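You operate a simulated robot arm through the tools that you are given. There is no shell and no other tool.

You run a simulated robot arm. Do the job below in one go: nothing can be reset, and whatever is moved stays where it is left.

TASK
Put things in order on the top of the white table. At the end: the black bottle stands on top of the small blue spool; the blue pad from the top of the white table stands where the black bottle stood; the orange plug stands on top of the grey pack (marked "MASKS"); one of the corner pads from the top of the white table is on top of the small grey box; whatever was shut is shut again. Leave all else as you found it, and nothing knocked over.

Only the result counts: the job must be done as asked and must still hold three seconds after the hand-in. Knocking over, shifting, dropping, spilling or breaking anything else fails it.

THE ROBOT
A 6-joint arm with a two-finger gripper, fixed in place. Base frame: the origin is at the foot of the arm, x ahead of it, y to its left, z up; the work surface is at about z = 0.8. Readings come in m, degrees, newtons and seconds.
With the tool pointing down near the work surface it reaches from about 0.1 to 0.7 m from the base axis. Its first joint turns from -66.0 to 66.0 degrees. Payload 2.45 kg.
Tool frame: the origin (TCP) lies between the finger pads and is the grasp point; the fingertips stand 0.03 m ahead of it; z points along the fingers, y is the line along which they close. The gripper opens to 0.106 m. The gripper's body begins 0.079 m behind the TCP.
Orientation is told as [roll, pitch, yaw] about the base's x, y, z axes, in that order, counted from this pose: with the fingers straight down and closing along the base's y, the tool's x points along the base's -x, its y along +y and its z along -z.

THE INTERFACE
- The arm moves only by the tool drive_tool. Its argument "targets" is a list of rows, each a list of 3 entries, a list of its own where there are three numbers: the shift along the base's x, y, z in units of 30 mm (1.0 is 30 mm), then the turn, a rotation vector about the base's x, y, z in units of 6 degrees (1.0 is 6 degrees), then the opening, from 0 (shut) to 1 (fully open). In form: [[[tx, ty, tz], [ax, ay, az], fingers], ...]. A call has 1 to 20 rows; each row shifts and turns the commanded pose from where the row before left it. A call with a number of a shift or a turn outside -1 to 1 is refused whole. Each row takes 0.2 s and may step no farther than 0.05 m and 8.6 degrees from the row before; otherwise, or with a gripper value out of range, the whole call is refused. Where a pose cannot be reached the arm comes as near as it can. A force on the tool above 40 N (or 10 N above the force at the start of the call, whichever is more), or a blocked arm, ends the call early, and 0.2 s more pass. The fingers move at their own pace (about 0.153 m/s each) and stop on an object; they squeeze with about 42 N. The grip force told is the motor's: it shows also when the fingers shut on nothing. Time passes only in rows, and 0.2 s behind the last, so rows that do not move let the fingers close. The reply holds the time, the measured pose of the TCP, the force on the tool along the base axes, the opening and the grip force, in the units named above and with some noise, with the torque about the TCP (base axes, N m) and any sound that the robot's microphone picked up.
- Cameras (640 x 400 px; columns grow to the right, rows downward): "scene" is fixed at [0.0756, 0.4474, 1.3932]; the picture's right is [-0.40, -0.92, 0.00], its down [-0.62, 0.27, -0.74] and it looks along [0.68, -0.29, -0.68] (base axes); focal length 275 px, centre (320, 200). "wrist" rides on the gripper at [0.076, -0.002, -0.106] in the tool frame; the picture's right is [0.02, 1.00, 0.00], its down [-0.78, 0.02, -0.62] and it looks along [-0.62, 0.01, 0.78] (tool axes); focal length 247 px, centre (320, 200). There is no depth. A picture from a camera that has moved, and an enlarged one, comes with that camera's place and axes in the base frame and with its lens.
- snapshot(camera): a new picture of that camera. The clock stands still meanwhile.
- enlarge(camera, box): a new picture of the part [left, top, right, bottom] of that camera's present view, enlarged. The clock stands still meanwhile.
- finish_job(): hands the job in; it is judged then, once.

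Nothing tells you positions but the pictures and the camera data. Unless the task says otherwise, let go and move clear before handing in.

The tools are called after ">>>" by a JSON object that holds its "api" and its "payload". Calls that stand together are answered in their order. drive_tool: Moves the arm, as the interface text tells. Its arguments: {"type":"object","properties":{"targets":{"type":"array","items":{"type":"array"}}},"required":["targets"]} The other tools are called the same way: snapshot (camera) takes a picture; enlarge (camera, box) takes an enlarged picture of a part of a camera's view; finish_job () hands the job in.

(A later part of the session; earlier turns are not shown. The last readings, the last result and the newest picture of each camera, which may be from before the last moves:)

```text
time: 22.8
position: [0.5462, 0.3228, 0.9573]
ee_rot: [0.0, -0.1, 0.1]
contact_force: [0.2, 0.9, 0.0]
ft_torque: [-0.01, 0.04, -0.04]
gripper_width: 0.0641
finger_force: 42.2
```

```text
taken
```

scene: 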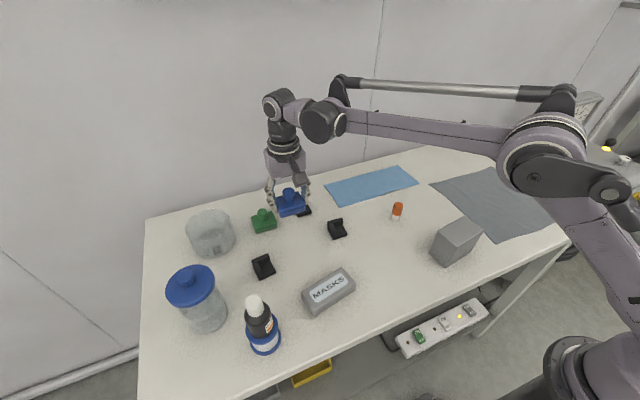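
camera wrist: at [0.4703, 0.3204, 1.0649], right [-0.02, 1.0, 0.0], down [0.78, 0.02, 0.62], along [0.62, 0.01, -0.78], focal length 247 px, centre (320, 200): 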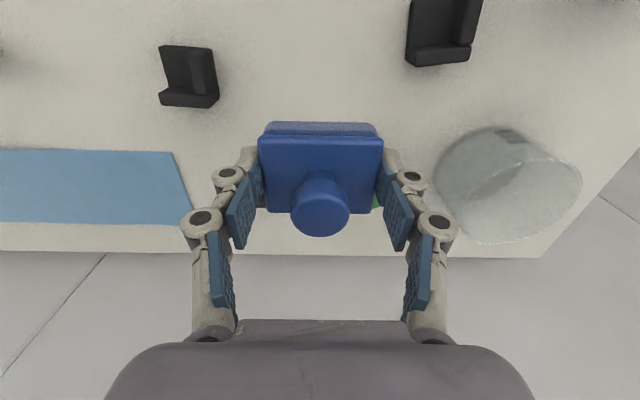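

I'm over the spot, about 2 mm off in y, and will correct that on the way down. Stopping just above the table first.

>>> {"api": "drive_tool", "payload": {"targets": [[[0, -0.06, -1], [0, 0, 0], 0], [[0, 0, -1], [0, 0, 0], 0], [[0, 0, -1], [0, 0, 0], 0], [[0, 0, -0.75], [0, 0, 0], 0], [[0, 0, 0], [0, 0, 0], 0]]}}

>>> {"api": "enlarge", "payload": {"camera": "scene", "box": [230, 165, 360, 265]}}

>>> {"api": "snapshot", "payload": {"camera": "wrist"}}

```text
time: 24.0
position: [0.545, 0.319, 0.8454]
ee_rot: [0.0, -0.1, 0.0]
contact_force: [0.7, -0.1, -0.3]
ft_torque: [-0.03, 0.0, -0.01]
gripper_width: 0.0638
finger_force: 41.5
```

```text
4.00 times, centred on (295, 215) of scene
camera zoom: at [0.0757, 0.4474, 1.3932], right [-0.4, -0.92, 0.0], down [-0.62, 0.27, -0.74], along [0.68, -0.29, -0.68], focal length 1102 px, centre (420, 140)
```

zoom: 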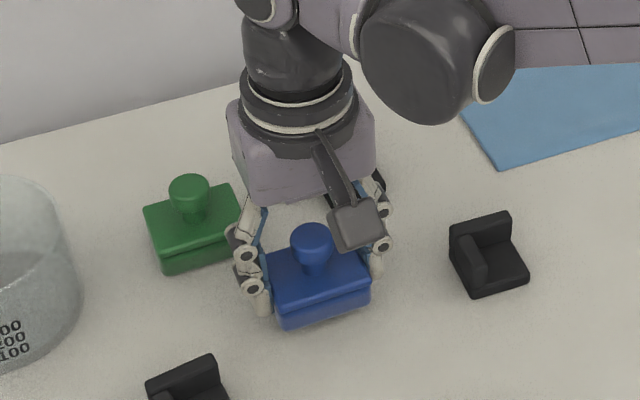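

```text
taken
camera wrist: at [0.4691, 0.3179, 0.9518], right [-0.02, 1.0, 0.0], down [0.78, 0.02, 0.62], along [0.62, 0.01, -0.78], focal length 247 px, centre (320, 200)
```

wrist: 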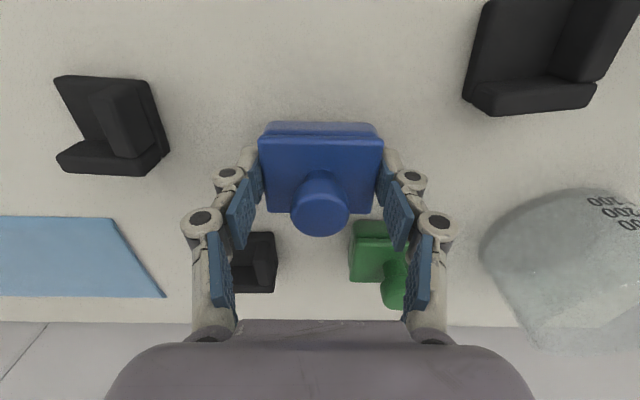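

The pad hovers about 1 cm above the table in the right spot, clear of the green pad. Fine-lowering to contact.

>>> {"api": "drive_tool", "payload": {"targets": [[[0, 0, -0.1], [0, 0, 0], 0], [[0, 0, -0.1], [0, 0, 0], 0], [[0, 0, -0.06], [0, 0, 0], 0], [[0, 0, 0], [0, 0, 0], 0]]}}

```text
time: 25.0
position: [0.5463, 0.3217, 0.8382]
ee_rot: [-0.1, -0.1, -0.1]
contact_force: [0.3, 0.1, 3.7]
ft_torque: [-0.05, -0.04, 0.01]
gripper_width: 0.0638
finger_force: 41.6
```

>>> {"api": "drive_tool", "payload": {"targets": [[[0, 0, -0.03], [0, 0, 0], 0], [[0, 0, 0], [0, 0, 0], 0]]}}

>>> {"api": "enlarge", "payload": {"camera": "scene", "box": [260, 190, 340, 250]}}

```text
time: 25.6
position: [0.5438, 0.3196, 0.8367]
ee_rot: [0.0, 0.0, 0.1]
contact_force: [0.7, 0.6, 17.5]
ft_torque: [-0.06, -0.02, 0.01]
gripper_width: 0.0637
finger_force: 42.4
```

```text
6.67 times, centred on (300, 220) of scene
camera zoom: at [0.0753, 0.4472, 1.3933], right [-0.4, -0.92, 0.0], down [-0.62, 0.27, -0.74], along [0.68, -0.29, -0.68], focal length 1836 px, centre (453, 67)
```

zoom: 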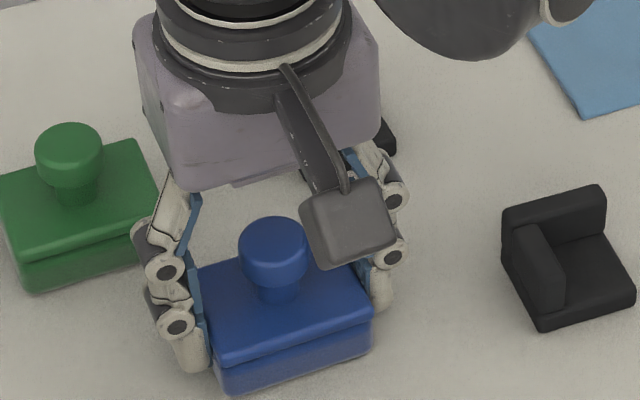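

The pad is firmly on the table. I'm relieving the pressure slightly, opening, and rising.

>>> {"api": "drive_tool", "payload": {"targets": [[[0, 0, 0.03], [0, 0, 0], 0], [[0, 0, 0], [0, 0, 0], 0.7], [[0, 0, 0], [0, 0, 0], 0.8], [[0, 0, 0], [0, 0, 0], 0.8], [[0, 0, 0.4], [0, 0, 0], 0.8], [[0, 0, 0.8], [0, 0, 0], 0.8], [[0, 0, 1], [0, 0, 0], 0.8], [[0, 0, 1], [0, 0, 0], 0.8], [[0, 0, 1], [0, 0, 0], 0.8], [[0, 0, 0], [0, 0, 0], 0.8]]}}

>>> {"api": "snapshot", "payload": {"camera": "wrist"}}

>>> {"api": "snapshot", "payload": {"camera": "scene"}}

```text
time: 27.8
position: [0.5432, 0.3192, 0.9627]
ee_rot: [0.1, -0.2, 0.0]
contact_force: [-0.6, -0.1, -0.1]
ft_torque: [0.0, 0.01, 0.01]
gripper_width: 0.0847
finger_force: 0.1
```

```text
taken
camera wrist: at [0.4675, 0.3182, 1.0703], right [-0.02, 1.0, 0.0], down [0.78, 0.02, 0.62], along [0.62, 0.01, -0.78], focal length 247 px, centre (320, 200)
```

wrist: 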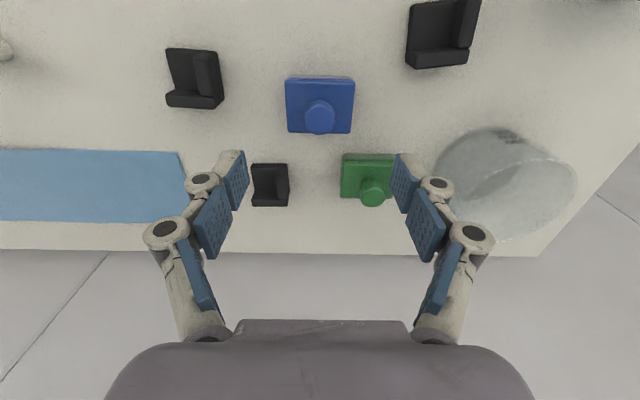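

```text
taken
```

scene: 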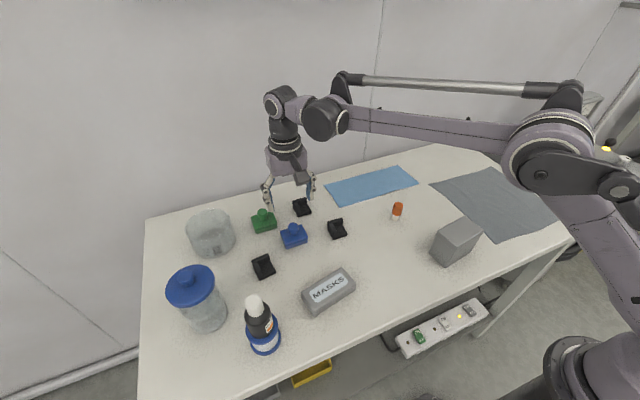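

The blue pad stands at (0.545, 0.320), where the bottle was. Next is the orange plug, which I place at (0.503, 0.022) with its top at z ≈ 0.86. I'm moving above it.

>>> {"api": "drive_tool", "payload": {"targets": [[[-0.122, -0.9, 0], [0, 0, 0], 0.8], [[-0.122, -0.9, 0], [0, 0, 0], 0.8], [[-0.122, -0.9, 0], [0, 0, 0], 0.8], [[-0.122, -0.9, 0], [0, 0, 0], 0.8], [[-0.122, -0.9, 0], [0, 0, 0], 0.8], [[-0.122, -0.9, 0], [0, 0, 0], 0.8], [[-0.122, -0.9, 0], [0, 0, 0], 0.8], [[-0.122, -0.9, 0], [0, 0, 0], 0.8], [[-0.122, -0.9, 0], [0, 0, 0], 0.8], [[-0.122, -0.9, 0], [0, 0, 0], 0.8], [[-0.122, -0.9, 0], [0, 0, 0], 0.8], [[0, 0, 0], [0, 0, 0], 0.8]]}}

>>> {"api": "snapshot", "payload": {"camera": "wrist"}}

>>> {"api": "snapshot", "payload": {"camera": "scene"}}

```text
time: 30.4
position: [0.5053, 0.0218, 0.9633]
ee_rot: [0.0, -0.2, 0.1]
contact_force: [-0.6, 0.2, 0.7]
ft_torque: [-0.01, 0.02, 0.02]
gripper_width: 0.0852
finger_force: 0.0
```

```text
taken
camera wrist: at [0.4293, 0.0191, 1.0715], right [-0.02, 1.0, 0.0], down [0.78, 0.02, 0.62], along [0.62, 0.01, -0.78], focal length 247 px, centre (320, 200)
```

wrist: 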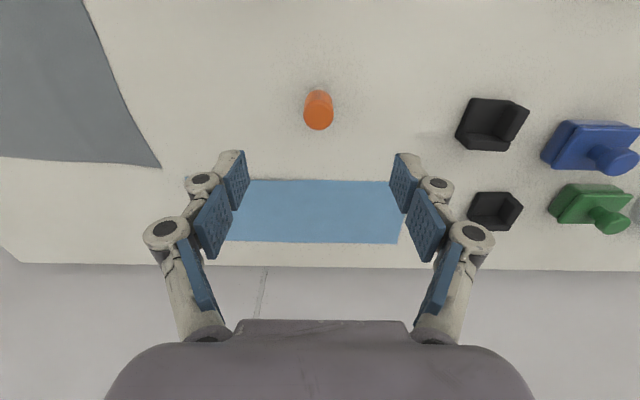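

```text
taken
```

scene: 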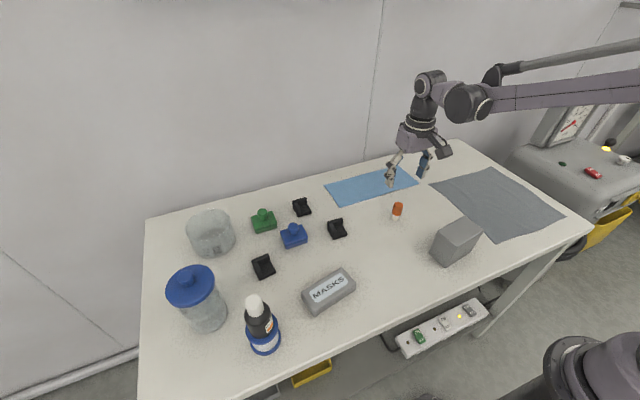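

>>> {"api": "enlarge", "payload": {"camera": "wrist", "box": [280, 75, 360, 145]}}

>>> {"api": "enlarge", "payload": {"camera": "scene", "box": [380, 190, 416, 230]}}

```text
5.71 times, centred on (320, 110) of wrist
camera zoom: at [0.4293, 0.0191, 1.0715], right [-0.02, 1.0, 0.0], down [0.78, 0.02, 0.62], along [0.62, 0.01, -0.78], focal length 1411 px, centre (320, 714)
```

zoom: 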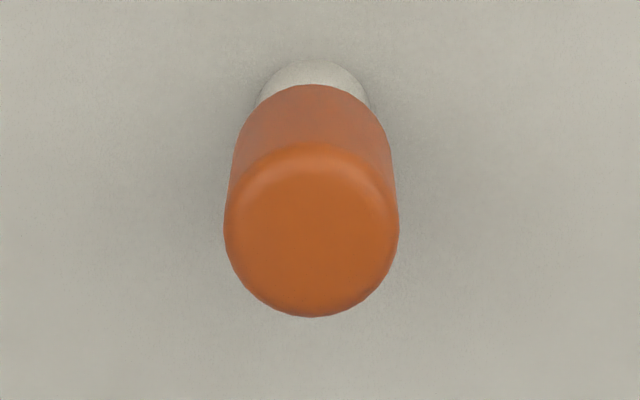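

```text
10.00 times, centred on (398, 210) of scene
camera zoom: at [0.0757, 0.4474, 1.3932], right [-0.4, -0.92, 0.0], down [-0.62, 0.27, -0.74], along [0.68, -0.29, -0.68], focal length 2754 px, centre (-460, 100)
```

zoom: 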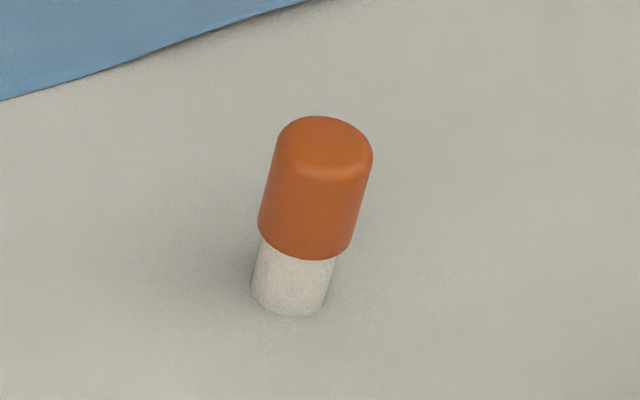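

The plug's top is at (0.505, 0.0195), about 26 mm wide. I'm shifting 2 mm in y, narrowing the fingers a bit and lowering around it.

>>> {"api": "drive_tool", "payload": {"targets": [[[0, -0.06, -1], [0, 0, 0], 0.65], [[0, 0, -1], [0, 0, 0], 0.65], [[0, 0, -1], [0, 0, 0], 0.65], [[0, 0, -1], [0, 0, 0], 0.65], [[0, 0, -0.17], [0, 0, 0], 0.65], [[0, 0, 0], [0, 0, 0], 0.65]]}}

>>> {"api": "snapshot", "payload": {"camera": "wrist"}}

>>> {"api": "enlarge", "payload": {"camera": "scene", "box": [340, 150, 470, 240]}}

```text
time: 31.8
position: [0.5053, 0.0191, 0.8384]
ee_rot: [0.0, -0.1, 0.1]
contact_force: [0.9, 0.4, 0.1]
ft_torque: [0.01, 0.02, -0.01]
gripper_width: 0.0687
finger_force: 0.1
```

```text
taken
camera wrist: at [0.43, 0.018, 0.9455], right [-0.02, 1.0, 0.0], down [0.78, 0.02, 0.62], along [0.62, 0.01, -0.78], focal length 247 px, centre (320, 200)
```

wrist: 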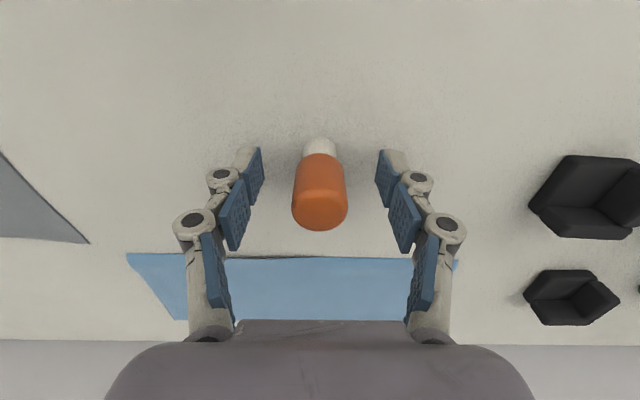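

```text
4.44 times, centred on (405, 195) of scene
camera zoom: at [0.0756, 0.4474, 1.3932], right [-0.4, -0.92, 0.0], down [-0.62, 0.27, -0.74], along [0.68, -0.29, -0.68], focal length 1224 px, centre (-58, 222)
```

zoom: 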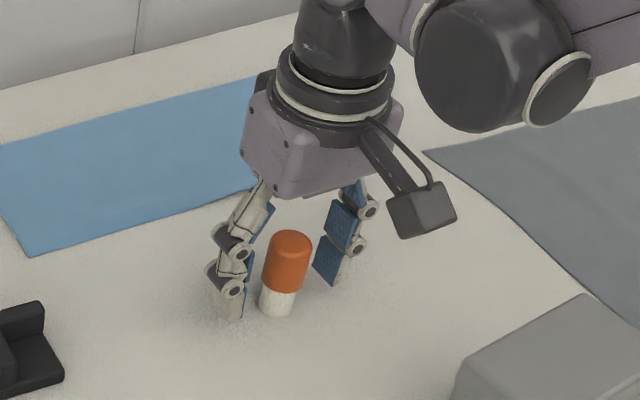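

The plug is centred between the fingers. Closing and lifting a little.

>>> {"api": "drive_tool", "payload": {"targets": [[[0, 0, 0], [0, 0, 0], 0.4], [[0, 0, 0], [0, 0, 0], 0.15], [[0, 0, 0], [0, 0, 0], 0.0], [[0, 0, 0], [0, 0, 0], 0.0], [[0, 0, 0.3], [0, 0, 0], 0.0], [[0, 0, 0.7], [0, 0, 0], 0.0], [[0, 0, 0], [0, 0, 0], 0.0]]}}

>>> {"api": "snapshot", "payload": {"camera": "wrist"}}

>>> {"api": "enlarge", "payload": {"camera": "scene", "box": [340, 150, 470, 240]}}

```text
time: 33.4
position: [0.5049, 0.0203, 0.8684]
ee_rot: [0.0, -0.1, 0.1]
contact_force: [-0.2, -0.6, 0.1]
ft_torque: [0.01, -0.01, 0.03]
gripper_width: 0.0243
finger_force: 41.4
```

```text
taken
camera wrist: at [0.4289, 0.0183, 0.9767], right [-0.02, 1.0, 0.0], down [0.78, 0.02, 0.62], along [0.62, 0.01, -0.78], focal length 247 px, centre (320, 200)
```

wrist: 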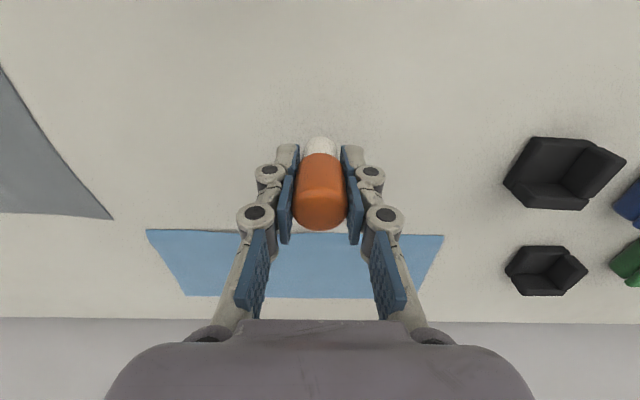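

```text
4.44 times, centred on (405, 195) of scene
camera zoom: at [0.0757, 0.4474, 1.3932], right [-0.4, -0.92, 0.0], down [-0.62, 0.27, -0.74], along [0.68, -0.29, -0.68], focal length 1224 px, centre (-58, 222)
```

zoom: 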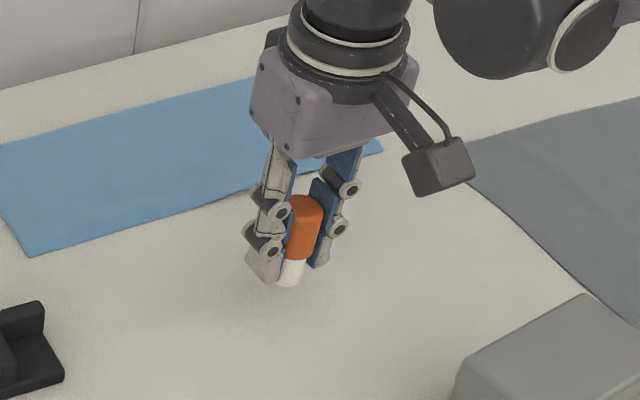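

The plug is held upright. I'm carrying it over to the grey pack at about (0.366, 0.300).

>>> {"api": "drive_tool", "payload": {"targets": [[[0, 0, 1], [0, 0, 0], 0], [[0, 0, 1], [0, 0, 0], 0], [[0, 0, 1], [0, 0, 0], 0], [[-0.463, 0.931, 0], [0, 0, 0], 0], [[-0.463, 0.931, 0], [0, 0, 0], 0], [[-0.463, 0.931, 0], [0, 0, 0], 0], [[-0.463, 0.931, 0], [0, 0, 0], 0], [[-0.463, 0.931, 0], [0, 0, 0], 0], [[-0.463, 0.931, 0], [0, 0, 0], 0], [[-0.463, 0.931, 0], [0, 0, 0], 0], [[-0.463, 0.931, 0], [0, 0, 0], 0], [[-0.463, 0.931, 0], [0, 0, 0], 0], [[-0.463, 0.931, 0], [0, 0, 0], 0], [[0, 0, 0], [0, 0, 0], 0]]}}

>>> {"api": "snapshot", "payload": {"camera": "wrist"}}

>>> {"api": "snapshot", "payload": {"camera": "scene"}}

```text
time: 36.4
position: [0.3653, 0.2993, 0.959]
ee_rot: [0.0, 0.0, 0.0]
contact_force: [-0.3, -0.9, 0.5]
ft_torque: [0.02, 0.02, 0.01]
gripper_width: 0.0242
finger_force: 42.4
```

```text
taken
camera wrist: at [0.2901, 0.2973, 1.0663], right [-0.02, 1.0, 0.0], down [0.78, 0.02, 0.62], along [0.62, 0.01, -0.78], focal length 247 px, centre (320, 200)
```

wrist: 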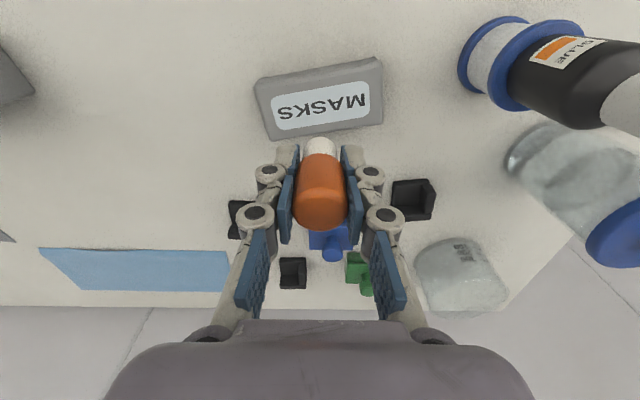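

```text
taken
```

scene: 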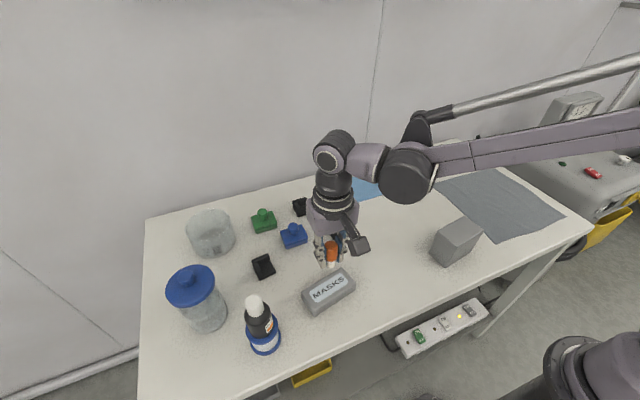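

The label's centre projects to (0.366, 0.300), directly under the plug. I'm lowering close to the pack.

>>> {"api": "drive_tool", "payload": {"targets": [[[0.03, 0.01, -1], [0, 0, 0], 0], [[0, 0, -1], [0, 0, 0], 0], [[0, 0, -0.7], [0, 0, 0], 0], [[0, 0, 0], [0, 0, 0], 0]]}}

>>> {"api": "enlarge", "payload": {"camera": "scene", "box": [280, 220, 400, 320]}}

>>> {"api": "snapshot", "payload": {"camera": "wrist"}}

```text
time: 37.4
position: [0.3663, 0.3, 0.8786]
ee_rot: [0.0, -0.1, 0.0]
contact_force: [-0.1, 0.3, -0.4]
ft_torque: [-0.03, -0.02, 0.0]
gripper_width: 0.0244
finger_force: 42.0
```

```text
4.00 times, centred on (340, 270) of scene
camera zoom: at [0.0756, 0.4474, 1.3932], right [-0.4, -0.92, 0.0], down [-0.62, 0.27, -0.74], along [0.68, -0.29, -0.68], focal length 1102 px, centre (240, -80)
```

zoom: 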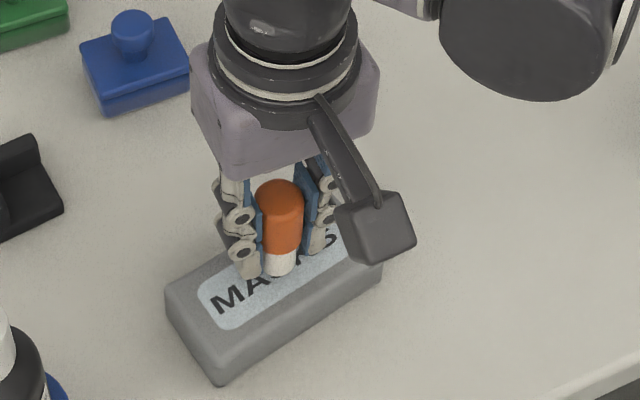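

```text
taken
camera wrist: at [0.2911, 0.2972, 0.9848], right [-0.02, 1.0, 0.0], down [0.78, 0.02, 0.62], along [0.62, 0.01, -0.78], focal length 247 px, centre (320, 200)
```

wrist: 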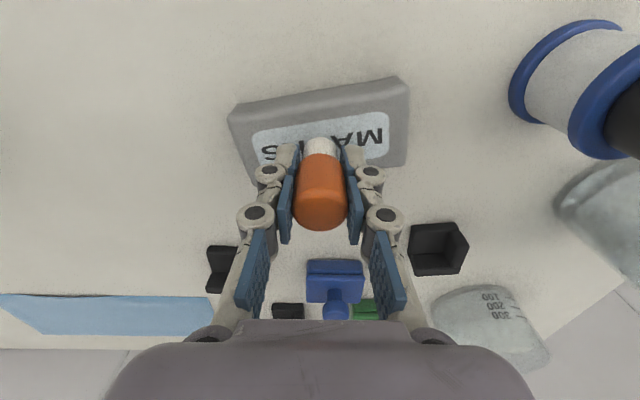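

The plug is over the middle of the label. Lowering in small steps to touch.

>>> {"api": "drive_tool", "payload": {"targets": [[[0, 0, -0.1], [0, 0, 0], 0], [[0, 0, -0.1], [0, 0, 0], 0], [[0, 0, -0.07], [0, 0, 0], 0], [[0, 0, 0], [0, 0, 0], 0]]}}

```text
time: 38.4
position: [0.368, 0.2988, 0.8697]
ee_rot: [0.0, -0.1, 0.1]
contact_force: [-0.7, 0.1, -0.8]
ft_torque: [-0.01, 0.02, 0.03]
gripper_width: 0.0245
finger_force: 41.7
```

>>> {"api": "drive_tool", "payload": {"targets": [[[0, 0, -0.06], [0, 0, 0], 0], [[0, 0, -0.04], [0, 0, 0], 0], [[0, 0, 0], [0, 0, 0], 0]]}}

```text
time: 39.2
position: [0.3677, 0.2997, 0.8657]
ee_rot: [0.1, -0.1, 0.0]
contact_force: [0.9, 1.3, 27.1]
ft_torque: [0.03, 0.01, -0.01]
gripper_width: 0.0242
finger_force: 41.6
```

Contact is firm at 27 N, so I'm easing up a touch before opening.

>>> {"api": "drive_tool", "payload": {"targets": [[[0, 0, 0.03], [0, 0, 0], 0], [[0, 0, 0], [0, 0, 0], 0]]}}

>>> {"api": "enlarge", "payload": {"camera": "scene", "box": [290, 230, 380, 320]}}

>>> {"api": "enlarge", "payload": {"camera": "wrist", "box": [220, 60, 420, 240]}}

```text
time: 39.8
position: [0.366, 0.299, 0.8653]
ee_rot: [0.0, -0.1, 0.0]
contact_force: [2.0, 1.5, 10.6]
ft_torque: [0.02, -0.09, -0.01]
gripper_width: 0.0243
finger_force: 42.1
```

```text
4.44 times, centred on (335, 275) of scene
camera zoom: at [0.0756, 0.4473, 1.3932], right [-0.4, -0.92, 0.0], down [-0.62, 0.27, -0.74], along [0.68, -0.29, -0.68], focal length 1224 px, centre (253, -133)
```

zoom: 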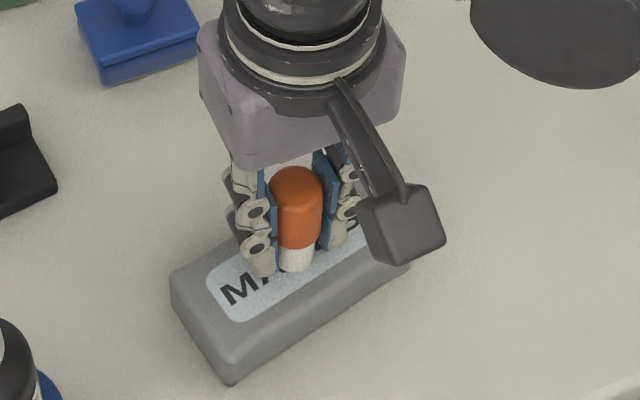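

```text
2.22 times, centred on (320, 150) of wrist
camera zoom: at [0.2909, 0.2974, 0.9742], right [-0.02, 1.0, 0.0], down [0.78, 0.02, 0.62], along [0.62, 0.01, -0.78], focal length 549 px, centre (320, 311)
```

zoom: 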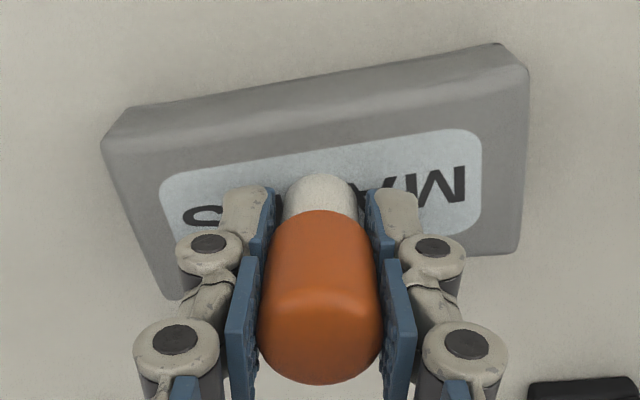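

The load is now about 10 N and the plug stands upright on the label. Opening and rising straight up.

>>> {"api": "drive_tool", "payload": {"targets": [[[0, 0, 0.01], [0, 0, 0], 0], [[0, 0, 0], [0, 0, 0], 0.35], [[0, 0, 0], [0, 0, 0], 0.55], [[0, 0, 0], [0, 0, 0], 0.55], [[0, 0, 0.3], [0, 0, 0], 0.55], [[0, 0, 0.7], [0, 0, 0], 0.55], [[0, 0, 1], [0, 0, 0], 0.55], [[0, 0, 1], [0, 0, 0], 0.55], [[0, 0, 1], [0, 0, 0], 0.55], [[0, 0, 0], [0, 0, 0], 0.55]]}}

>>> {"api": "snapshot", "payload": {"camera": "wrist"}}

>>> {"api": "snapshot", "payload": {"camera": "scene"}}

```text
time: 42.0
position: [0.3651, 0.2992, 0.9864]
ee_rot: [0.0, -0.1, 0.0]
contact_force: [-0.3, -0.5, 0.2]
ft_torque: [-0.01, -0.02, -0.01]
gripper_width: 0.0584
finger_force: 0.1
```

```text
taken
camera wrist: at [0.289, 0.2966, 1.0945], right [-0.02, 1.0, 0.0], down [0.78, 0.02, 0.62], along [0.62, 0.01, -0.78], focal length 247 px, centre (320, 200)
```

wrist: 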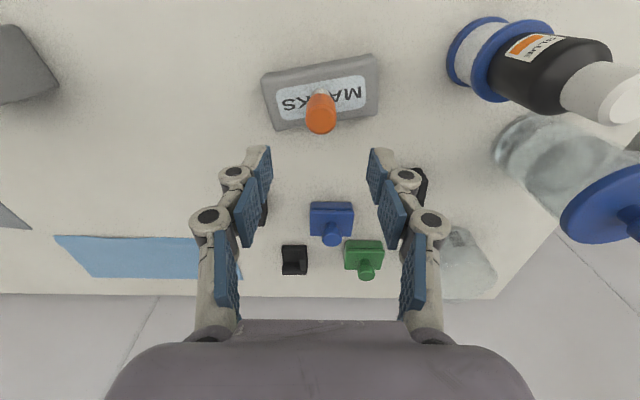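

```text
taken
```

scene: 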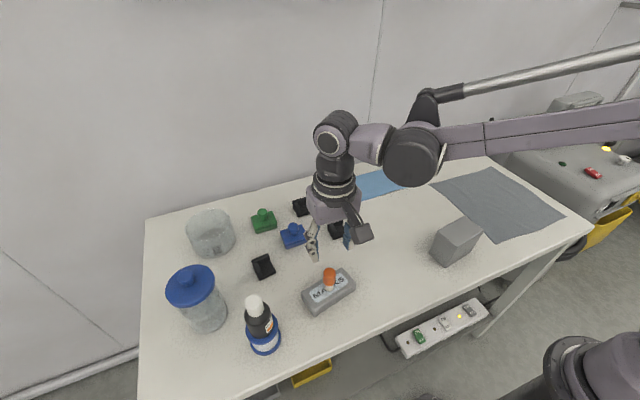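

The plug stands on the pack. The last item is the nearest corner pad at about (0.525, 0.20), so I'm moving above it for a close look.

>>> {"api": "drive_tool", "payload": {"targets": [[[0.6, -0.6, 0.2], [0, 0, 0], 0.7], [[0.9, -0.6, 0], [0, 0, 0], 0.7], [[0.9, -0.6, 0], [0, 0, 0], 0.7], [[0.9, -0.6, -0.3], [0, 0, 0], 0.7], [[0.9, -0.6, -0.4], [0, 0, 0], 0.7], [[0.6, -0.4, -0.4], [0, 0, 0], 0.7], [[0, 0, 0], [0, 0, 0], 0.7]]}}

>>> {"api": "snapshot", "payload": {"camera": "wrist"}}

>>> {"api": "snapshot", "payload": {"camera": "scene"}}

```text
time: 43.6
position: [0.5108, 0.1973, 0.9597]
ee_rot: [0.0, -0.1, 0.2]
contact_force: [0.0, -0.7, 0.0]
ft_torque: [0.0, -0.01, 0.02]
gripper_width: 0.0741
finger_force: 0.0
```

```text
taken
camera wrist: at [0.435, 0.1949, 1.0675], right [-0.02, 1.0, 0.0], down [0.78, 0.02, 0.62], along [0.62, 0.01, -0.78], focal length 247 px, centre (320, 200)
```

wrist: 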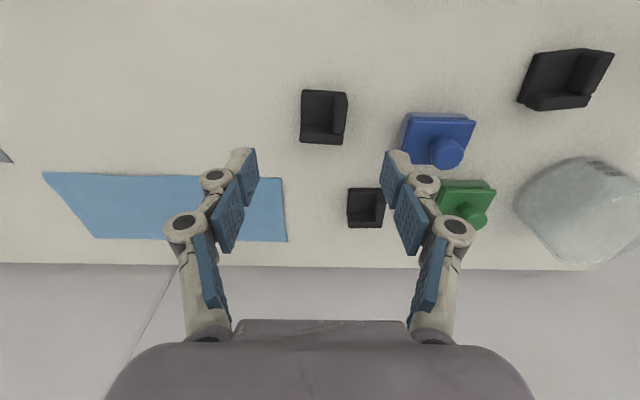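

```text
taken
```

scene: 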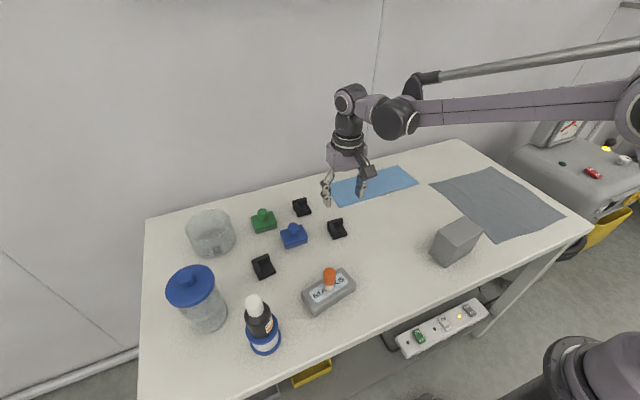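

>>> {"api": "enlarge", "payload": {"camera": "wrist", "box": [284, 80, 364, 155]}}

>>> {"api": "enlarge", "payload": {"camera": "scene", "box": [320, 210, 356, 245]}}

>>> {"api": "enlarge", "payload": {"camera": "scene", "box": [240, 180, 360, 280]}}

>>> {"api": "enlarge", "payload": {"camera": "scene", "box": [290, 240, 380, 320]}}

```text
5.33 times, centred on (324, 118) of wrist
camera zoom: at [0.435, 0.1949, 1.0675], right [-0.02, 1.0, 0.0], down [0.78, 0.02, 0.62], along [0.62, 0.01, -0.78], focal length 1317 px, centre (299, 640)
```

zoom: 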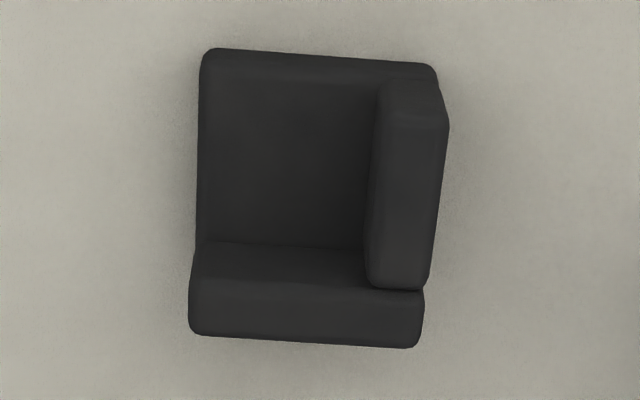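

```text
11.43 times, centred on (338, 228) of scene
camera zoom: at [0.0757, 0.4474, 1.3932], right [-0.4, -0.92, 0.0], down [-0.62, 0.27, -0.74], along [0.68, -0.29, -0.68], focal length 3148 px, centre (114, -114)
```

zoom: 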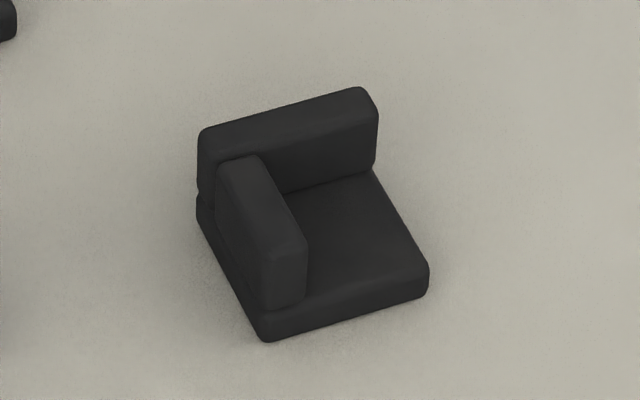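

```text
4.00 times, centred on (300, 230) of scene
camera zoom: at [0.0757, 0.4474, 1.3932], right [-0.4, -0.92, 0.0], down [-0.62, 0.27, -0.74], along [0.68, -0.29, -0.68], focal length 1102 px, centre (400, 80)
```

zoom: 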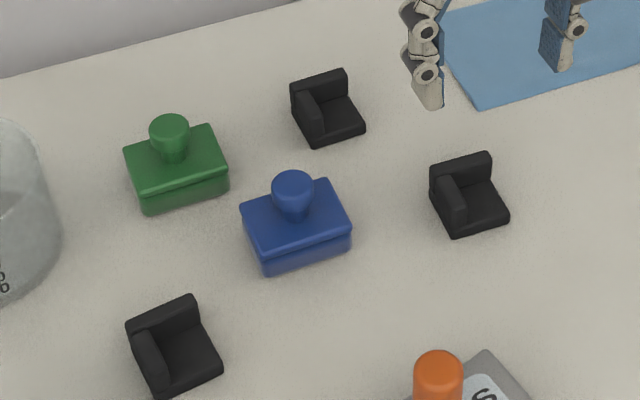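

```text
5.00 times, centred on (335, 280) of scene
camera zoom: at [0.0757, 0.4474, 1.3932], right [-0.4, -0.92, 0.0], down [-0.62, 0.27, -0.74], along [0.68, -0.29, -0.68], focal length 1377 px, centre (245, -200)
```

zoom: 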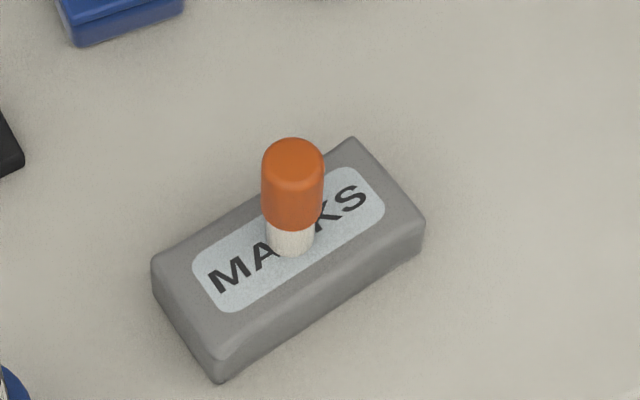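

The corner pad's footprint is x 0.503–0.547, y 0.178–0.222, turned about -3°, with walls on its +x and +y sides. I'll grip across y near the +x wall, lowering to just above the table.

>>> {"api": "drive_tool", "payload": {"targets": [[[0.773, 0.07, 0], [0, 0, -0.48], 0.7], [[0, 0, -1], [0, 0, 0], 0.7], [[0, 0, -1], [0, 0, 0], 0.7], [[0, 0, -1], [0, 0, 0], 0.7], [[0, 0, -0.9], [0, 0, 0], 0.7], [[0, 0, 0], [0, 0, 0], 0.7]]}}

>>> {"api": "snapshot", "payload": {"camera": "wrist"}}

>>> {"api": "enlarge", "payload": {"camera": "scene", "box": [290, 170, 390, 250]}}

```text
time: 45.0
position: [0.5345, 0.1986, 0.8408]
ee_rot: [0.0, -0.1, -2.9]
contact_force: [-0.7, -0.1, -0.1]
ft_torque: [-0.01, -0.05, -0.05]
gripper_width: 0.0739
finger_force: 0.1
```

```text
taken
camera wrist: at [0.4584, 0.2007, 0.9491], right [0.03, 1.0, 0.0], down [0.78, -0.02, 0.62], along [0.62, -0.02, -0.78], focal length 247 px, centre (320, 200)
```

wrist: 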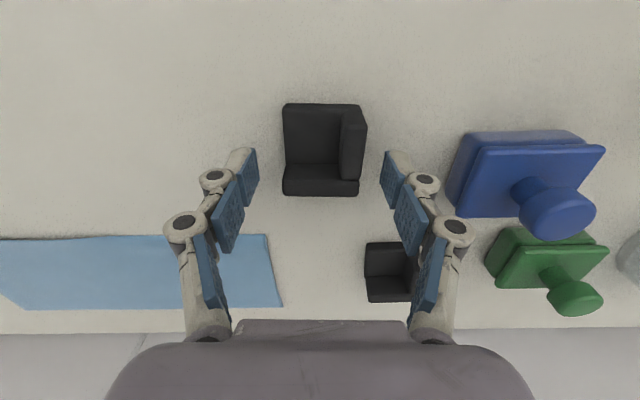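

```text
5.00 times, centred on (340, 210) of scene
camera zoom: at [0.0756, 0.4474, 1.3932], right [-0.4, -0.92, 0.0], down [-0.62, 0.27, -0.74], along [0.68, -0.29, -0.68], focal length 1377 px, centre (220, 150)
```

zoom: 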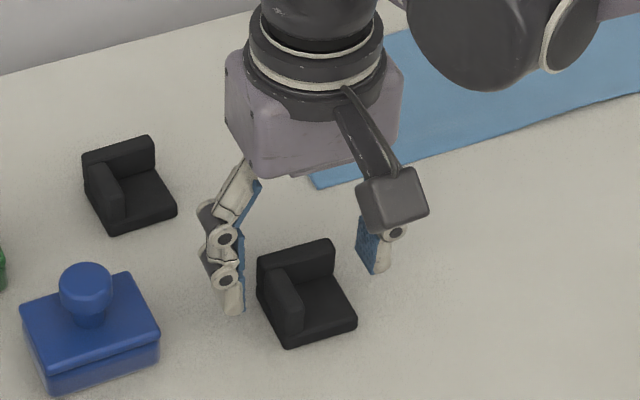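

The pad sits squarely between the fingers. Lowering the last 6 mm, closing and lifting a little.

>>> {"api": "drive_tool", "payload": {"targets": [[[0, 0, -0.21], [0, 0, 0], 0.7], [[0, 0, 0], [0, 0, 0], 0.55], [[0, 0, 0], [0, 0, 0], 0.35], [[0, 0, 0], [0, 0, 0], 0.0], [[0, 0, 0], [0, 0, 0], 0.0]]}}

>>> {"api": "snapshot", "payload": {"camera": "wrist"}}

>>> {"api": "enlarge", "payload": {"camera": "scene", "box": [290, 170, 390, 250]}}

```text
time: 46.2
position: [0.5348, 0.1984, 0.835]
ee_rot: [0.0, -0.2, -2.7]
contact_force: [-0.5, 0.1, 0.2]
ft_torque: [0.0, 0.0, 0.0]
gripper_width: 0.0435
finger_force: 42.2
```

```text
taken
camera wrist: at [0.4582, 0.2009, 0.9441], right [0.03, 1.0, 0.0], down [0.78, -0.02, 0.62], along [0.62, -0.02, -0.78], focal length 247 px, centre (320, 200)
```

wrist: 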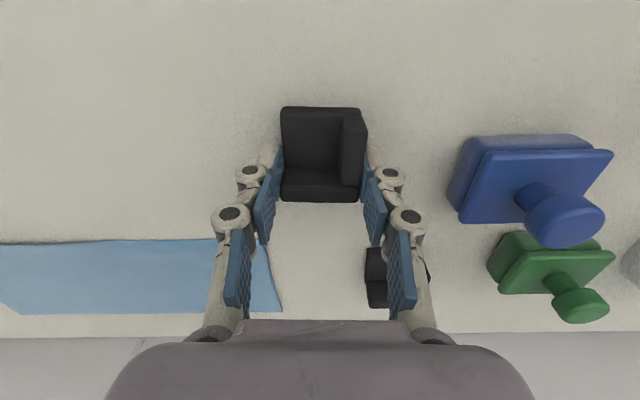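

```text
5.00 times, centred on (340, 210) of scene
camera zoom: at [0.0756, 0.4474, 1.3932], right [-0.4, -0.92, 0.0], down [-0.62, 0.27, -0.74], along [0.68, -0.29, -0.68], focal length 1377 px, centre (220, 150)
```

zoom: 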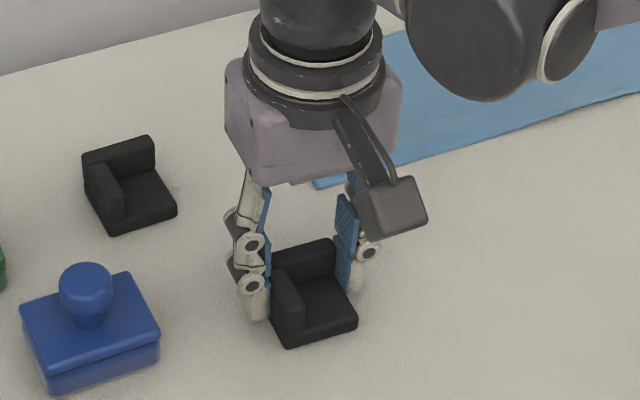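

The pad is gripped at 43.5 mm. I'm lifting it carefully and checking that it stays level.

>>> {"api": "drive_tool", "payload": {"targets": [[[0, 0, 0.3], [0, 0, 0], 0.0], [[0, 0, 0.7], [0, 0, 0], 0.0], [[0, 0, 0.7], [0, 0, 0], 0.0], [[0, 0, 0], [0, 0, 0], 0.0]]}}

>>> {"api": "snapshot", "payload": {"camera": "wrist"}}

>>> {"api": "enlarge", "payload": {"camera": "scene", "box": [290, 150, 390, 230]}}

```text
time: 47.2
position: [0.5346, 0.2006, 0.8886]
ee_rot: [-0.1, 0.0, -2.9]
contact_force: [0.5, 0.1, -0.1]
ft_torque: [0.0, -0.01, 0.01]
gripper_width: 0.0435
finger_force: 42.4
```

```text
taken
camera wrist: at [0.4586, 0.2032, 0.9949], right [0.03, 1.0, 0.0], down [0.78, -0.02, 0.62], along [0.62, -0.02, -0.78], focal length 247 px, centre (320, 200)
```

wrist: 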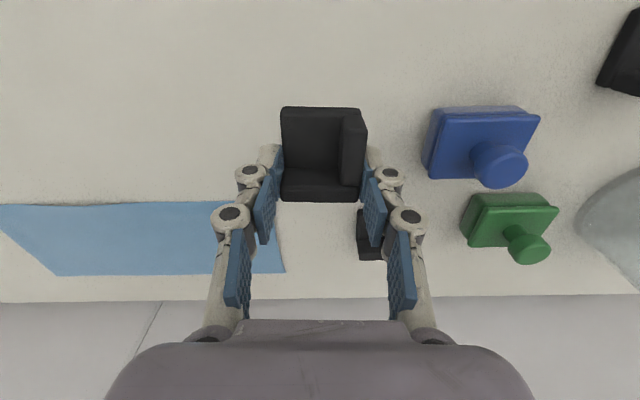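

```text
5.00 times, centred on (340, 190) of scene
camera zoom: at [0.0757, 0.4474, 1.3932], right [-0.4, -0.92, 0.0], down [-0.62, 0.27, -0.74], along [0.68, -0.29, -0.68], focal length 1377 px, centre (220, 250)
```

zoom: 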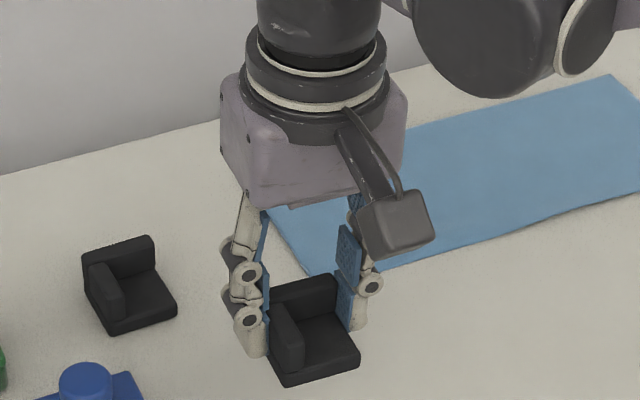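

The pad is level in the grip. I'm raising it and carrying it toward the grey box at about (0.346, -0.045).

>>> {"api": "drive_tool", "payload": {"targets": [[[0, 0, 1], [0, 0, 0], 0], [[0, 0, 1], [0, 0, 0], 0], [[0, 0, 1], [0, 0, 0], 0], [[-0.599, -0.815, 0], [0, 0, 0], 0], [[-0.599, -0.815, 0], [0, 0, 0], 0], [[-0.599, -0.815, 0], [0, 0, 0], 0], [[-0.599, -0.815, 0], [0, 0, 0], 0], [[-0.599, -0.815, 0], [0, 0, 0], 0], [[-0.599, -0.815, 0], [0, 0, 0], 0], [[-0.599, -0.815, 0], [0, 0, 0], 0], [[-0.599, -0.815, 0], [0, 0, 0], 0], [[-0.599, -0.815, 0], [0, 0, 0], 0], [[-0.599, -0.815, 0], [0, 0, 0], 0], [[0, 0, 0], [0, 0, 0], 0]]}}

>>> {"api": "snapshot", "payload": {"camera": "wrist"}}

>>> {"api": "snapshot", "payload": {"camera": "scene"}}

```text
time: 50.2
position: [0.3544, -0.0452, 0.9779]
ee_rot: [0.1, -0.1, -2.8]
contact_force: [0.6, 0.8, -0.7]
ft_torque: [0.02, -0.01, 0.04]
gripper_width: 0.0436
finger_force: 42.3
```

```text
taken
camera wrist: at [0.278, -0.0429, 1.0857], right [0.03, 1.0, 0.0], down [0.78, -0.02, 0.62], along [0.62, -0.02, -0.78], focal length 247 px, centre (320, 200)
```

wrist: 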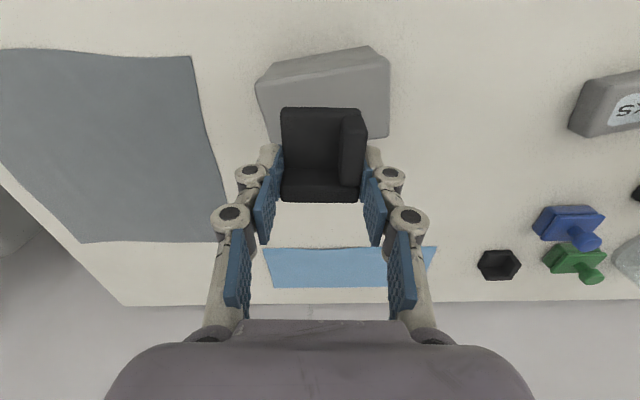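

```text
taken
```

scene: 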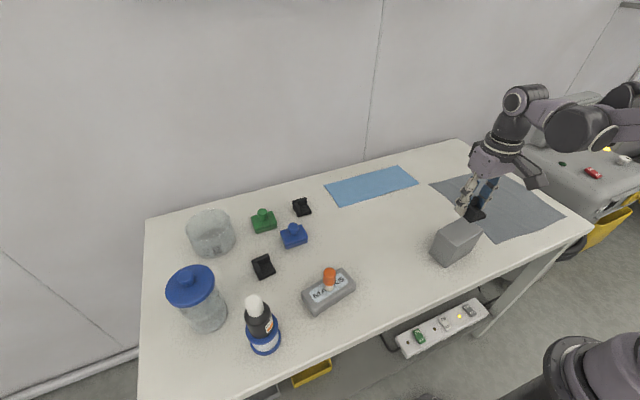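

>>> {"api": "enlarge", "payload": {"camera": "wrist", "box": [240, 30, 410, 150]}}

>>> {"api": "enlarge", "payload": {"camera": "scene", "box": [410, 180, 530, 280]}}

```text
3.33 times, centred on (325, 90) of wrist
camera zoom: at [0.278, -0.0429, 1.0857], right [0.03, 1.0, 0.0], down [0.78, -0.02, 0.62], along [0.62, -0.02, -0.78], focal length 823 px, centre (303, 567)
```

zoom: 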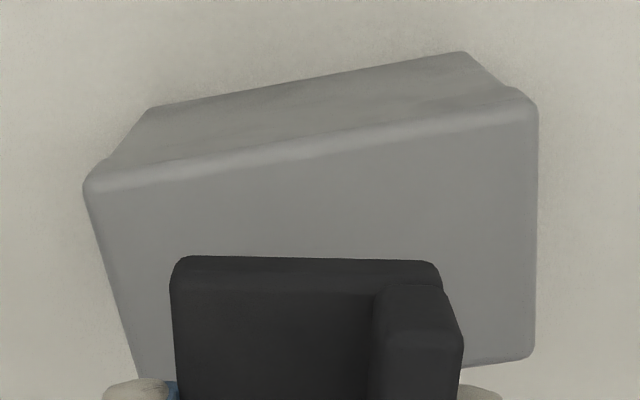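

```text
4.00 times, centred on (470, 230) of scene
camera zoom: at [0.0756, 0.4474, 1.3932], right [-0.4, -0.92, 0.0], down [-0.62, 0.27, -0.74], along [0.68, -0.29, -0.68], focal length 1102 px, centre (-280, 80)
```

zoom: 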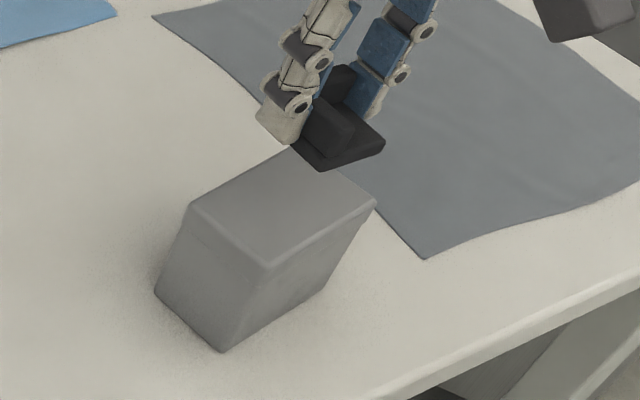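

The box top's centre refines to (0.347, -0.040), turned about +8°, with its top near z ≈ 0.885. I'm aligning the pad with it and lowering to just above.

>>> {"api": "drive_tool", "payload": {"targets": [[[0.063, 0.233, 0], [0, 0, 0.89], 0], [[0, 0, 0], [0, 0, 0.89], 0], [[0, 0, -0.8], [0, 0, 0], 0], [[0, 0, -0.7], [0, 0, 0], 0], [[0, 0, 0], [0, 0, 0], 0]]}}

>>> {"api": "snapshot", "payload": {"camera": "wrist"}}

>>> {"api": "enlarge", "payload": {"camera": "scene", "box": [410, 180, 530, 280]}}

```text
time: 51.4
position: [0.3566, -0.0368, 0.9332]
ee_rot: [0.0, 0.0, 7.9]
contact_force: [0.4, -0.6, 0.4]
ft_torque: [0.01, 0.04, -0.01]
gripper_width: 0.0435
finger_force: 41.8
```

```text
taken
camera wrist: at [0.2808, -0.0492, 1.0405], right [-0.16, 0.99, 0.0], down [0.77, 0.12, 0.62], along [0.61, 0.1, -0.78], focal length 247 px, centre (320, 200)
```

wrist: 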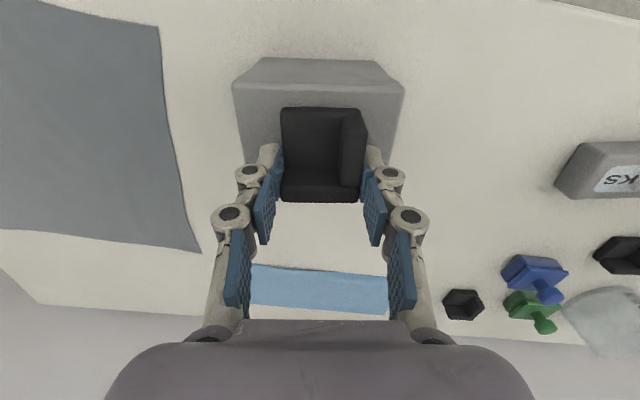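

```text
4.00 times, centred on (470, 230) of scene
camera zoom: at [0.0756, 0.4474, 1.3932], right [-0.4, -0.92, 0.0], down [-0.62, 0.27, -0.74], along [0.68, -0.29, -0.68], focal length 1102 px, centre (-280, 80)
```

zoom: 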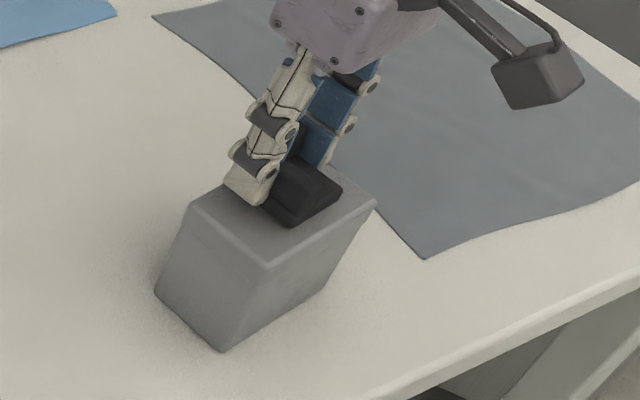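

The pad is aligned with the box and centred, with a small forward nudge needed. Lowering in fine steps.

>>> {"api": "drive_tool", "payload": {"targets": [[[0.09, 0.01, 0], [0, 0, 0], 0], [[0, 0, -0.12], [0, 0, 0], 0], [[0, 0, -0.1], [0, 0, 0], 0], [[0, 0, -0.06], [0, 0, 0], 0], [[0, 0, 0], [0, 0, 0], 0]]}}

```text
time: 52.6
position: [0.358, -0.0369, 0.9247]
ee_rot: [0.0, -0.1, 7.9]
contact_force: [2.3, 2.0, 31.0]
ft_torque: [0.08, 0.04, -0.03]
gripper_width: 0.0436
finger_force: 42.2
```

Contact came slightly earlier than predicted, at 31 N. I'm easing off and checking.

>>> {"api": "drive_tool", "payload": {"targets": [[[0, 0, 0.04], [0, 0, 0], 0], [[0, 0, 0], [0, 0, 0], 0]]}}

>>> {"api": "enlarge", "payload": {"camera": "scene", "box": [410, 180, 530, 280]}}

>>> {"api": "enlarge", "payload": {"camera": "wrist", "box": [210, 40, 430, 220]}}

```text
time: 53.2
position: [0.3576, -0.0366, 0.9243]
ee_rot: [0.0, -0.1, 7.8]
contact_force: [0.2, 0.3, 0.1]
ft_torque: [-0.02, 0.03, 0.02]
gripper_width: 0.0435
finger_force: 42.0
```

```text
4.00 times, centred on (470, 230) of scene
camera zoom: at [0.0756, 0.4474, 1.3932], right [-0.4, -0.92, 0.0], down [-0.62, 0.27, -0.74], along [0.68, -0.29, -0.68], focal length 1102 px, centre (-280, 80)
```

zoom: 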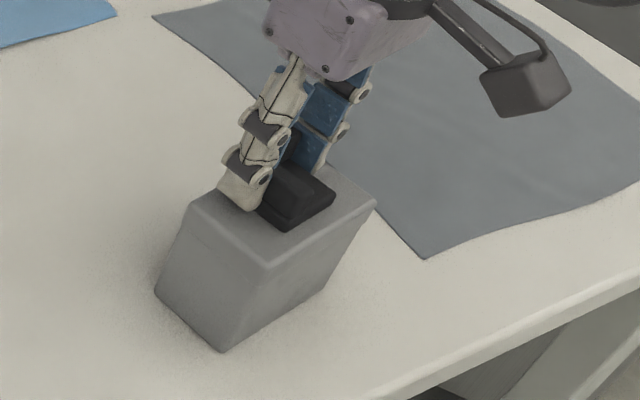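

```text
2.22 times, centred on (320, 130) of wrist
camera zoom: at [0.2831, -0.0492, 1.0333], right [-0.16, 0.99, 0.0], down [0.77, 0.12, 0.62], along [0.61, 0.1, -0.78], focal length 549 px, centre (320, 356)
```

zoom: 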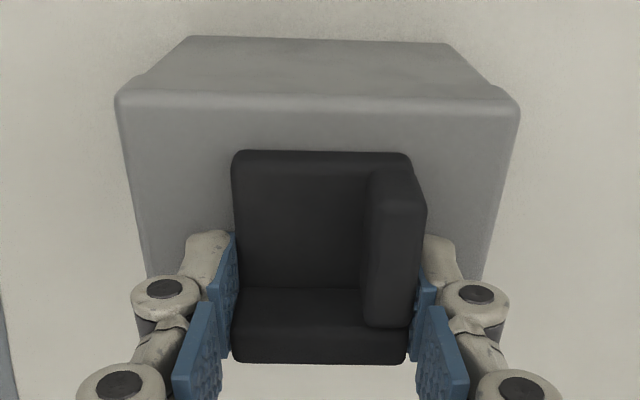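

The pad sits over the box top with margin on all sides and almost no load. Lowering half a millimetre, opening, and rising straight up.

>>> {"api": "drive_tool", "payload": {"targets": [[[0, 0, -0.015], [0, 0, 0], 0], [[0, 0, 0], [0, 0, 0], 0], [[0, 0, 0], [0, 0, 0], 0.5], [[0, 0, 0], [0, 0, 0], 0.62], [[0, 0, 0], [0, 0, 0], 0.62], [[0, 0, 0.3], [0, 0, 0], 0.62], [[0, 0, 0.7], [0, 0, 0], 0.62], [[0, 0, 1], [0, 0, 0], 0.62], [[0, 0, 1], [0, 0, 0], 0.62], [[0, 0, 1], [0, 0, 0], 0.62], [[0, 0, 0], [0, 0, 0], 0.62]]}}

>>> {"api": "snapshot", "payload": {"camera": "wrist"}}

>>> {"api": "snapshot", "payload": {"camera": "scene"}}

```text
time: 55.6
position: [0.3576, -0.0359, 1.0459]
ee_rot: [0.1, -0.1, 7.9]
contact_force: [0.3, -1.0, -0.6]
ft_torque: [0.0, -0.04, -0.02]
gripper_width: 0.0657
finger_force: 0.1
```

```text
taken
camera wrist: at [0.2832, -0.0473, 1.1532], right [-0.16, 0.99, 0.0], down [0.77, 0.12, 0.62], along [0.61, 0.1, -0.78], focal length 247 px, centre (320, 200)
```

wrist: 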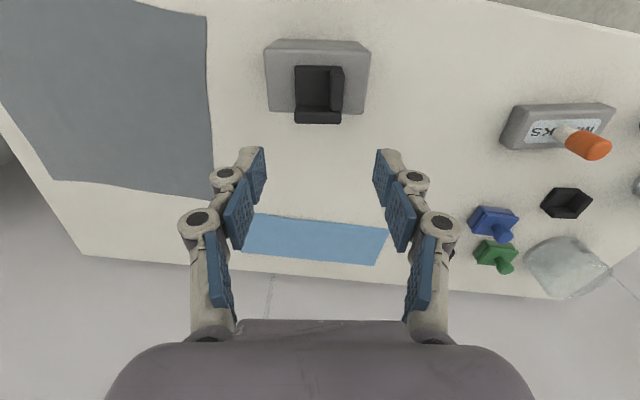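

```text
taken
```

scene: 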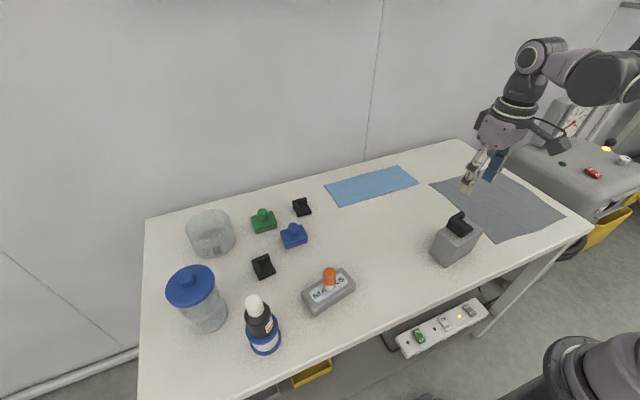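

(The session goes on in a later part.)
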